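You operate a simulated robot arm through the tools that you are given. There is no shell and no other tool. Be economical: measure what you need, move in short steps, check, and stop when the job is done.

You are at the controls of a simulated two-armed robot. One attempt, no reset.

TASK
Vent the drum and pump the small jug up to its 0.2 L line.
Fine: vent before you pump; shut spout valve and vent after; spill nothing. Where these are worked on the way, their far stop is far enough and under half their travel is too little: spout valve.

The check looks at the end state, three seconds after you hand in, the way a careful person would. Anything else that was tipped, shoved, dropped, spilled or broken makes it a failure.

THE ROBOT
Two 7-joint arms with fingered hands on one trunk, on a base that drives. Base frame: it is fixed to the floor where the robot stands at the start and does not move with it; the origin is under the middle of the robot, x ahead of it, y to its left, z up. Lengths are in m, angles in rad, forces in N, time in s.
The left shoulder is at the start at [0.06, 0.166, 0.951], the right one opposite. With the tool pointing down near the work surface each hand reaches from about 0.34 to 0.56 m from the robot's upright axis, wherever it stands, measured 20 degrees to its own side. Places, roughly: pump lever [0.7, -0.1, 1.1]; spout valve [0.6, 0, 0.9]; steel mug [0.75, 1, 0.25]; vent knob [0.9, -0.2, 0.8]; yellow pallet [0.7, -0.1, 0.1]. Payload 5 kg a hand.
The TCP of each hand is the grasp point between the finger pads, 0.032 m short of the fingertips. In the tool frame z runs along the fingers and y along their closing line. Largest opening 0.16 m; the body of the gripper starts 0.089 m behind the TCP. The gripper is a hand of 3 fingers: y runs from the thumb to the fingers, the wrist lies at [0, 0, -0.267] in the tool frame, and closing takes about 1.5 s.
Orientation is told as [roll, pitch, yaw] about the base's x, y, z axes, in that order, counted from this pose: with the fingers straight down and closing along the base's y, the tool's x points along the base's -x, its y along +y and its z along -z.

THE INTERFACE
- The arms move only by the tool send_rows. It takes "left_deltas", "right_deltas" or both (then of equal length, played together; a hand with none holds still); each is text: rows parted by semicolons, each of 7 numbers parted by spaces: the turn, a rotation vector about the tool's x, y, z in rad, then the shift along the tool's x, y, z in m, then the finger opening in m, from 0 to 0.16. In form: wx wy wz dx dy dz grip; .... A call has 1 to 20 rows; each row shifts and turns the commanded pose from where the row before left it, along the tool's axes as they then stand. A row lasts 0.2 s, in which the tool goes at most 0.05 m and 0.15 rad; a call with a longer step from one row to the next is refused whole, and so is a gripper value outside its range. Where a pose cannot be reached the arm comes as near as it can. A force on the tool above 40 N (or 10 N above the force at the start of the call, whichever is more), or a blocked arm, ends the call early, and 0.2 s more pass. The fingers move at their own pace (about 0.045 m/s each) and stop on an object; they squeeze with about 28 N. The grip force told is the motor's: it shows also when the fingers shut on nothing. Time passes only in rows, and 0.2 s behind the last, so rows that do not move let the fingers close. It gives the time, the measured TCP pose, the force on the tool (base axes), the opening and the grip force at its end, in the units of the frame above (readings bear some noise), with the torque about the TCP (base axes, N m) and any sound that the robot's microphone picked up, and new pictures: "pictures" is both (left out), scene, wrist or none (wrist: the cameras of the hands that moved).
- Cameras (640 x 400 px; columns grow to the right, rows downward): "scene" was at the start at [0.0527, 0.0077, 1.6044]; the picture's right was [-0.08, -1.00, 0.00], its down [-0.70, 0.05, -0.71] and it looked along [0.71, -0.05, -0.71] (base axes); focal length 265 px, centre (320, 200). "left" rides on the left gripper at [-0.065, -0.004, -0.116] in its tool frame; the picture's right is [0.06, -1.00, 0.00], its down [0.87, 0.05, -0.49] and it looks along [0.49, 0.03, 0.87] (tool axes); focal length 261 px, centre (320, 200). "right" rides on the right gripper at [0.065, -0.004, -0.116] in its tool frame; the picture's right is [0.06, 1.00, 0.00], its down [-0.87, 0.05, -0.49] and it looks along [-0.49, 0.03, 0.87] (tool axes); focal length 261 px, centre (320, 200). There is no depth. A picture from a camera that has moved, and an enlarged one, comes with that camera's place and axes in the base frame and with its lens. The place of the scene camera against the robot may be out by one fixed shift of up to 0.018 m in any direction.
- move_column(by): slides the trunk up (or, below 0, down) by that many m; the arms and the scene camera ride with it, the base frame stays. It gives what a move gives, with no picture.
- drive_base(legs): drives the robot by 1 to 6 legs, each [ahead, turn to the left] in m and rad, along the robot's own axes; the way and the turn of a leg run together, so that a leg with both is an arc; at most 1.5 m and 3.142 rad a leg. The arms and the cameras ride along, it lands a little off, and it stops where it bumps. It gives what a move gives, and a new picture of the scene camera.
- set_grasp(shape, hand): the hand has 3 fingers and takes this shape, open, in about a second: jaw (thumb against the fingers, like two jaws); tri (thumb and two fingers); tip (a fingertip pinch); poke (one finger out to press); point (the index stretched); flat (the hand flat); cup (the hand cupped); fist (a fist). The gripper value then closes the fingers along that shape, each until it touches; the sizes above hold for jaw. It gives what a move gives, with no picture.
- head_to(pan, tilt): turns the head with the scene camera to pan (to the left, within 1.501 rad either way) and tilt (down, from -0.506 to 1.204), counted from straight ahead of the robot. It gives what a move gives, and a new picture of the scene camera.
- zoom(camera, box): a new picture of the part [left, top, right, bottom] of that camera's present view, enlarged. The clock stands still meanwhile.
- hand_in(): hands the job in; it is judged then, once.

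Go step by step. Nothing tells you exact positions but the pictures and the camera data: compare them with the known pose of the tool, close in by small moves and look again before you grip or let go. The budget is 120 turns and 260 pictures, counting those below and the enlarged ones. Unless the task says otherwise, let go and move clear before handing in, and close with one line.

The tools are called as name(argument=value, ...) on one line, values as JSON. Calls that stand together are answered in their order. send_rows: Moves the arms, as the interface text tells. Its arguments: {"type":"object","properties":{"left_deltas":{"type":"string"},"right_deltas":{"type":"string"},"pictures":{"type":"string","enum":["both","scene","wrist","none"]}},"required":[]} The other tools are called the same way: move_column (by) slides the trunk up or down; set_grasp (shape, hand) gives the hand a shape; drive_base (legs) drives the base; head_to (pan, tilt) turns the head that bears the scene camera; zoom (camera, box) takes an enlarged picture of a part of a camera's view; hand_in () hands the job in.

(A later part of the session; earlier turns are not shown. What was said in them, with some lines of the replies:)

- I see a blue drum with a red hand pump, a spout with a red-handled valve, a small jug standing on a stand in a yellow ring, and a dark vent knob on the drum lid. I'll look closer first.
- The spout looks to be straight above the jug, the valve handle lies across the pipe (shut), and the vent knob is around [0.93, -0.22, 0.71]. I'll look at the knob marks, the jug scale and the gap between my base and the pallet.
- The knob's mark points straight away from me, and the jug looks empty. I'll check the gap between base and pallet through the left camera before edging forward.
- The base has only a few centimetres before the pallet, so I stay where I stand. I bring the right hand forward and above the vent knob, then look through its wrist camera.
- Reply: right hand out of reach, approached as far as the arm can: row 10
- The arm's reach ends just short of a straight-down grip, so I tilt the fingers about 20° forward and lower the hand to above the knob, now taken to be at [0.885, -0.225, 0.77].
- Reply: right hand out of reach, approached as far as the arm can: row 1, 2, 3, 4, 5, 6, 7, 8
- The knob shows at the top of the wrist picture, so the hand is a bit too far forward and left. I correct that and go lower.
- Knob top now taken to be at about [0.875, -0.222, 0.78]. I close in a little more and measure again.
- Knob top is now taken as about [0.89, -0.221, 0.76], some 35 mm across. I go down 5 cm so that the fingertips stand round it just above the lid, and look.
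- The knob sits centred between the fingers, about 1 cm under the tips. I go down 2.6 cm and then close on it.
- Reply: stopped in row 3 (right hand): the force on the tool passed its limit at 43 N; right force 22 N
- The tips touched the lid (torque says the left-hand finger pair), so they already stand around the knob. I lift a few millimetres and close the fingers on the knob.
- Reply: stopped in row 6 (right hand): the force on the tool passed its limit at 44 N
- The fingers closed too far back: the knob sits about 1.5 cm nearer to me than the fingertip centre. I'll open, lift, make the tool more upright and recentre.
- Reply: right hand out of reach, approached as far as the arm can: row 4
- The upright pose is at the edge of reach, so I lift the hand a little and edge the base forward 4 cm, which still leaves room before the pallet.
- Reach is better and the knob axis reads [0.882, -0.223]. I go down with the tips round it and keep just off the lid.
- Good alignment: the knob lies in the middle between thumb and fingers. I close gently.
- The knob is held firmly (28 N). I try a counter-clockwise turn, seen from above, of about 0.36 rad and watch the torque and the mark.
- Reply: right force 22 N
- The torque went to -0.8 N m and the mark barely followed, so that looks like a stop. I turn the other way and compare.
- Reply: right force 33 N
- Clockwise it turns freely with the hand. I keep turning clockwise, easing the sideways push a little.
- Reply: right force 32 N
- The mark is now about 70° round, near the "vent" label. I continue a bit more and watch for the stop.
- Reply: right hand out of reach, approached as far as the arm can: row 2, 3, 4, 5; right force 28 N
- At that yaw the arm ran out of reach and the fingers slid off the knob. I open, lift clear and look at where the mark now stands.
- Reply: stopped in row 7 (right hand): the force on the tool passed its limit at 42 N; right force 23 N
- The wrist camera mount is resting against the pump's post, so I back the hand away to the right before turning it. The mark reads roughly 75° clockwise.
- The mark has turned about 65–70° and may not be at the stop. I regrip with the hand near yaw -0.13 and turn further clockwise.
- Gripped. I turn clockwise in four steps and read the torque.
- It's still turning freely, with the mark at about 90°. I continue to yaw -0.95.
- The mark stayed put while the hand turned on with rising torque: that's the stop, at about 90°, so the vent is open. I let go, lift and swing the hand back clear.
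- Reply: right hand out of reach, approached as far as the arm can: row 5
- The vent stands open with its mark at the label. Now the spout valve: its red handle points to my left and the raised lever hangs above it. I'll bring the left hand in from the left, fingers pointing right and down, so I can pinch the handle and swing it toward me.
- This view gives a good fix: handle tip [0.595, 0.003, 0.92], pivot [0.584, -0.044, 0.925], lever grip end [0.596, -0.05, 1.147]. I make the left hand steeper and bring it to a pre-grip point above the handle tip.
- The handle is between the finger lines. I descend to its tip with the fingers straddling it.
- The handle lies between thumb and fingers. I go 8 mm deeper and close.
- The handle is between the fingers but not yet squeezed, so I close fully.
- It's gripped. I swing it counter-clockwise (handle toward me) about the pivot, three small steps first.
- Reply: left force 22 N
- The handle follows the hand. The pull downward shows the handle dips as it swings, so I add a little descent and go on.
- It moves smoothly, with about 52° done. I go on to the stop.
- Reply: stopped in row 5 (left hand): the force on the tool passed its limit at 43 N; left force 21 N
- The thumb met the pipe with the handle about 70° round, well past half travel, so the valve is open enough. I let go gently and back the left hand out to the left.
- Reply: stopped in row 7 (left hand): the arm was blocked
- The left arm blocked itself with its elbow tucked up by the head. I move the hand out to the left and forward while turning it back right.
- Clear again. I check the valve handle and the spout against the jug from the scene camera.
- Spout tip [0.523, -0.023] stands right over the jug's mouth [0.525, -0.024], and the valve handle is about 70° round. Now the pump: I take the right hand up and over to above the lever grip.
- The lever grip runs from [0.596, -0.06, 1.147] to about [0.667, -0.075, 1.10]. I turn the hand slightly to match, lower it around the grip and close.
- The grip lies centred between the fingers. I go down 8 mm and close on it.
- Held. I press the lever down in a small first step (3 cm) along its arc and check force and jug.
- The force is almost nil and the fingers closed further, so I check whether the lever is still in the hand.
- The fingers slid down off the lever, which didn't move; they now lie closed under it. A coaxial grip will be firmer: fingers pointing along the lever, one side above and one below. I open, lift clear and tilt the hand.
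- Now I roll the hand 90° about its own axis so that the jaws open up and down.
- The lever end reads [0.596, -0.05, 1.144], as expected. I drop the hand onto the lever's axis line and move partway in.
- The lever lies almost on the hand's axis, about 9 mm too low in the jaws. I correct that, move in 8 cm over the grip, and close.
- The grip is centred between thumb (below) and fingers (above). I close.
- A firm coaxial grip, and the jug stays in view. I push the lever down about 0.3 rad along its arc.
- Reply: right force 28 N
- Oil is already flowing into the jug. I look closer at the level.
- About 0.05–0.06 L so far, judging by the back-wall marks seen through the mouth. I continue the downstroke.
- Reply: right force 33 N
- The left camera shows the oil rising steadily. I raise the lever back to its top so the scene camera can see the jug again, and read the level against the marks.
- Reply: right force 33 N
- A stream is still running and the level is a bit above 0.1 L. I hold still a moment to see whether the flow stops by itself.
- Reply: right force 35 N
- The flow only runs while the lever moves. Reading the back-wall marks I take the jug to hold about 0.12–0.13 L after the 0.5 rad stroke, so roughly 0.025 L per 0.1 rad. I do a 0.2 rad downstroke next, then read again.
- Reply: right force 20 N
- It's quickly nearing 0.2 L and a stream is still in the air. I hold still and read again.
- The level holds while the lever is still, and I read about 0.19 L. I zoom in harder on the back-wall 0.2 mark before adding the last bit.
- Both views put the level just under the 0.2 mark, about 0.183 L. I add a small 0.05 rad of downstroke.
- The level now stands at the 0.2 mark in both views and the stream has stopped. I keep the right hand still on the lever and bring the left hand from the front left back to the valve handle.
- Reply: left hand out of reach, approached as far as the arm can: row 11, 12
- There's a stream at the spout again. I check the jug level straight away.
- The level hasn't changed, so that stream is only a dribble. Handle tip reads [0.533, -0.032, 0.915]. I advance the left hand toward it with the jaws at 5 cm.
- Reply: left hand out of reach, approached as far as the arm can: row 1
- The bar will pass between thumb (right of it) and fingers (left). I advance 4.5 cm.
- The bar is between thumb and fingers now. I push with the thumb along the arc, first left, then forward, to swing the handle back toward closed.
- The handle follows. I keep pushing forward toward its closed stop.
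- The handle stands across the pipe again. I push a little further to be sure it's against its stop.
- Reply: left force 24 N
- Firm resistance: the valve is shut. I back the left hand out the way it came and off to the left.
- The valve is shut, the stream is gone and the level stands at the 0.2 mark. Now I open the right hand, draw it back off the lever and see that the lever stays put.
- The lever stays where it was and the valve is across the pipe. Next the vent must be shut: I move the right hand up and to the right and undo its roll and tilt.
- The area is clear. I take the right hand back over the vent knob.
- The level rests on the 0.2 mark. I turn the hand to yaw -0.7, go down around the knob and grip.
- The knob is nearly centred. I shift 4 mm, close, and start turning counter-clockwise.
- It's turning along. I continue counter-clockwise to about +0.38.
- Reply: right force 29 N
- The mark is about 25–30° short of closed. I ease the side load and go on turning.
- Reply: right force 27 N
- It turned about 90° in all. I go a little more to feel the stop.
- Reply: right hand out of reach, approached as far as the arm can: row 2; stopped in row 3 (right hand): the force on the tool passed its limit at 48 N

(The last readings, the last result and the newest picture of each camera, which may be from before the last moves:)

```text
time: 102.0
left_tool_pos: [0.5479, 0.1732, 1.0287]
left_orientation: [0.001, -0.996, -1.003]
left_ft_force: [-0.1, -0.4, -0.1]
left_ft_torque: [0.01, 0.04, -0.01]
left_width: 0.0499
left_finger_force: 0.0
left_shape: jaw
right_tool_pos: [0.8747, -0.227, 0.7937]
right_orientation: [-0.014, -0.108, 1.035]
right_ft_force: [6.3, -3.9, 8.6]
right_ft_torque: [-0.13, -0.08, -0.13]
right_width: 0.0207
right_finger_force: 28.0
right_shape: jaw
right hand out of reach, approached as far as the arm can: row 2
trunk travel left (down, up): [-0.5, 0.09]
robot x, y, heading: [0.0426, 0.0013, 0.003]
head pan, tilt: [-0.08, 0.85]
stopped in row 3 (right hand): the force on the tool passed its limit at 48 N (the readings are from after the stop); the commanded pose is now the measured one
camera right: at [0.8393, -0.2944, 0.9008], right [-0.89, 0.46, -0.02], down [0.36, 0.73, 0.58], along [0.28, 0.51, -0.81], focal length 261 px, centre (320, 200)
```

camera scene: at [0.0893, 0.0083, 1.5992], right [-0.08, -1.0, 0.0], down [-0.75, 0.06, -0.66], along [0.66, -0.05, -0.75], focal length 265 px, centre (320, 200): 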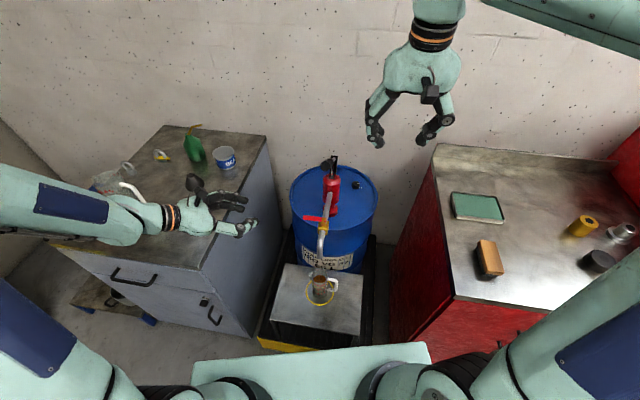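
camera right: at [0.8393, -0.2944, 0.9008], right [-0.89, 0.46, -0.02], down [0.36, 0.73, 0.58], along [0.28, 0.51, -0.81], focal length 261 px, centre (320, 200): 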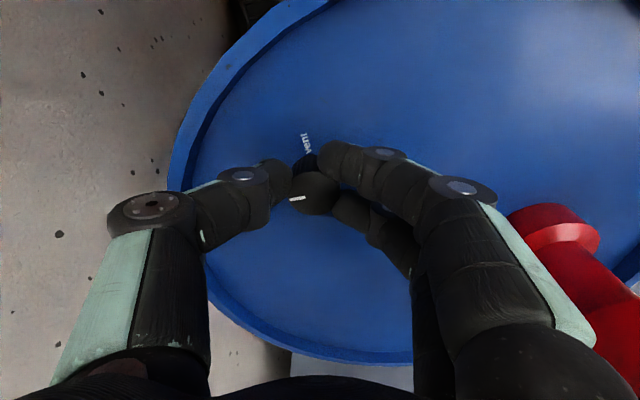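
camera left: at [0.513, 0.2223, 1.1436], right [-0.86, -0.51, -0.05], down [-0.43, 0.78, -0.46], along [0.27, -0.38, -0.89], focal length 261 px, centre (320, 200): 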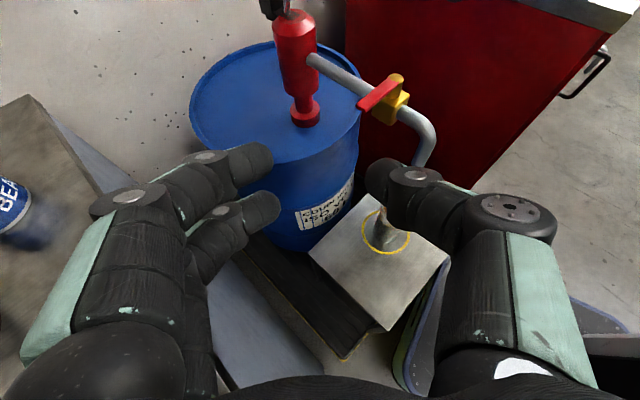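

The mark slipped relative to the hand, so the stop seems reached. I open, lift and swing back to check the mark.

send_rows(right_deltas="0 0 0 0 0 0 0.06; 0 0 0 0 0 0 0.06; 0 0 0 0 0 0 0.06; 0 0 0 0.005 0 -0.03 0.06; 0 0 0 0.01 0 -0.04 0.06; 0.013 0 0.13 0.01 0 -0.02 0.06; 0.013 0 0.13 0 0 0 0.06; 0.013 0 0.13 0 0 0 0.06; 0.013 0 0.13 0 0 0 0.06; 0.013 0 0.13 0 0 0 0.06; 0.013 0 0.13 0 0 0 0.06; 0.013 0 0.13 0 0 0 0.06; 0 0 0 0 0 0 0.06", pictures="wrist")

zoom(camera="scene", box=[328, 160, 392, 200])

```text
time: 104.8
left_tool_pos: [0.5478, 0.1738, 1.0264]
left_orientation: [0.003, -0.996, -1.001]
left_ft_force: [0.6, 0.0, 0.0]
left_ft_torque: [-0.03, -0.02, 0.0]
left_width: 0.0502
left_finger_force: 0.1
left_shape: jaw
right_tool_pos: [0.8564, -0.2543, 0.8774]
right_orientation: [0.001, -0.109, 0.123]
right_ft_force: [-0.7, 0.2, -0.2]
right_ft_torque: [-0.01, 0.0, -0.02]
right_width: 0.0595
right_finger_force: 0.1
right_shape: jaw
trunk travel left (down, up): [-0.5, 0.09]
robot x, y, heading: [0.0402, -0.001, 0.007]
head pan, tilt: [-0.08, 0.85]
camera right: at [0.7805, -0.2675, 0.9853], right [-0.18, 0.98, -0.01], down [0.8, 0.15, 0.58], along [0.58, 0.1, -0.81], focal length 261 px, centre (320, 200)
```

right: 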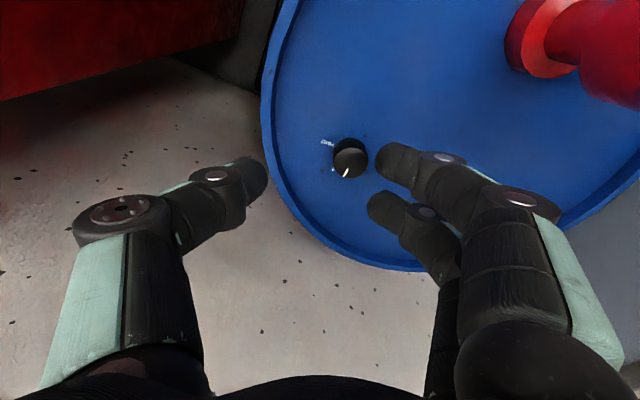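

```text
10.00 times, centred on (360, 180) of scene
camera zoom: at [0.0902, 0.0081, 1.5992], right [-0.07, -1.0, 0.0], down [-0.75, 0.06, -0.66], along [0.66, -0.05, -0.75], focal length 2650 px, centre (-80, 400)
```

zoom: 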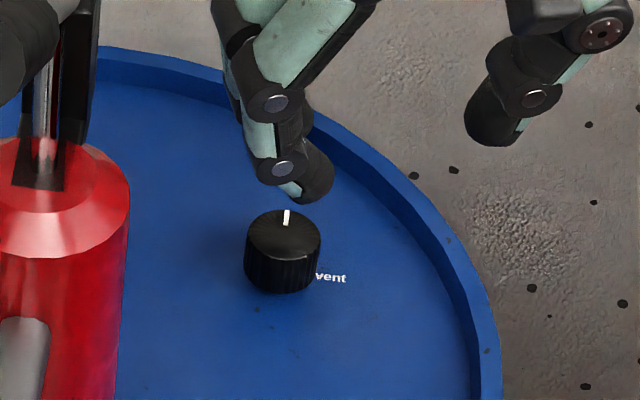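

The mark points straight away again, just as at the start, so the vent is shut. I lift the right hand clear and take a last look at everything.

send_rows(right_deltas="0 0 0 0.03 -0.005 -0.035 0.06; 0 0 0 0.03 -0.005 -0.035 0.06; 0 0 0 0.03 -0.005 -0.035 0.06; 0 0 0 0.03 -0.005 -0.035 0.06; 0 0 0 0.03 -0.005 -0.035 0.06; 0 0 0 0.03 -0.005 -0.035 0.06; 0 0 0 0 0 0 0.06", pictures="scene")

zoom(camera="scene", box=[270, 150, 390, 320])

zoom(camera="scene", box=[306, 268, 338, 298])

zoom(camera="scene", box=[290, 190, 370, 240])

```text
time: 106.4
left_tool_pos: [0.5497, 0.1745, 1.0282]
left_orientation: [0.002, -0.996, -0.999]
left_ft_force: [-1.4, -0.6, -0.6]
left_ft_torque: [0.02, -0.04, -0.01]
left_width: 0.0497
left_finger_force: 0.1
left_shape: jaw
right_tool_pos: [0.6579, -0.3065, 1.0677]
right_orientation: [0.001, -0.11, 0.123]
right_ft_force: [0.6, 0.3, -0.1]
right_ft_torque: [0.01, -0.01, -0.02]
right_width: 0.0597
right_finger_force: 0.1
right_shape: jaw
trunk travel left (down, up): [-0.5, 0.09]
robot x, y, heading: [0.0399, -0.0033, 0.002]
head pan, tilt: [-0.08, 0.85]
camera scene: at [0.0908, 0.0082, 1.5991], right [-0.07, -1.0, 0.0], down [-0.75, 0.05, -0.66], along [0.66, -0.05, -0.75], focal length 265 px, centre (320, 200)
```

scene: 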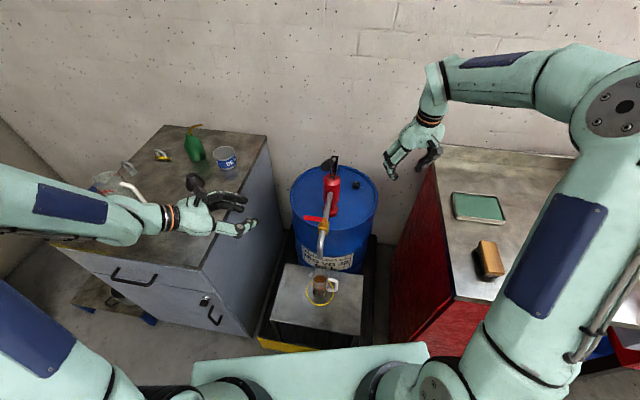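

```text
2.35 times, centred on (330, 235) of scene
camera zoom: at [0.0908, 0.0082, 1.5991], right [-0.07, -1.0, 0.0], down [-0.75, 0.05, -0.66], along [0.66, -0.05, -0.75], focal length 624 px, centre (296, 118)
```

zoom: 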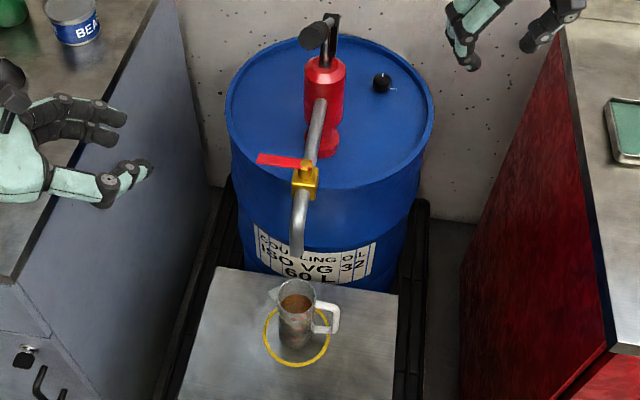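

```text
13.33 times, centred on (322, 283) of scene
camera zoom: at [0.0908, 0.0082, 1.5991], right [-0.07, -1.0, 0.0], down [-0.75, 0.05, -0.66], along [0.66, -0.05, -0.75], focal length 3534 px, centre (293, -907)
```

zoom: 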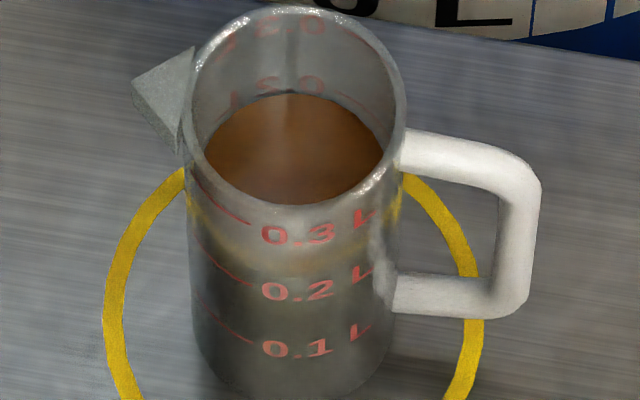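

```text
8.00 times, centred on (330, 215) of scene
camera zoom: at [0.0908, 0.0082, 1.5991], right [-0.07, -1.0, 0.0], down [-0.75, 0.05, -0.66], along [0.66, -0.05, -0.75], focal length 2120 px, centre (240, 80)
```

zoom: 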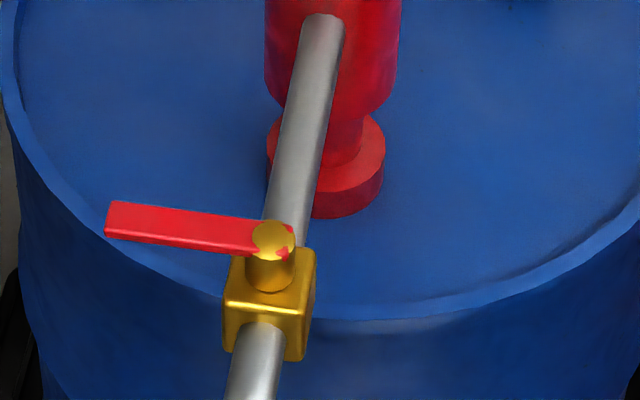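

The oil stands at the 0.2 L mark, the valve handle lies across the pipe, and the vent mark is back at its start. No spill shows, the jug is still in its ring, and both hands are clear. I hand in.

hand_in()

```text
The job is handed in.
```

I opened the vent, pumped the small jug to its 0.2 L line (read by eye, about 0.20 L), then shut the spout valve and the vent; I saw no spill.
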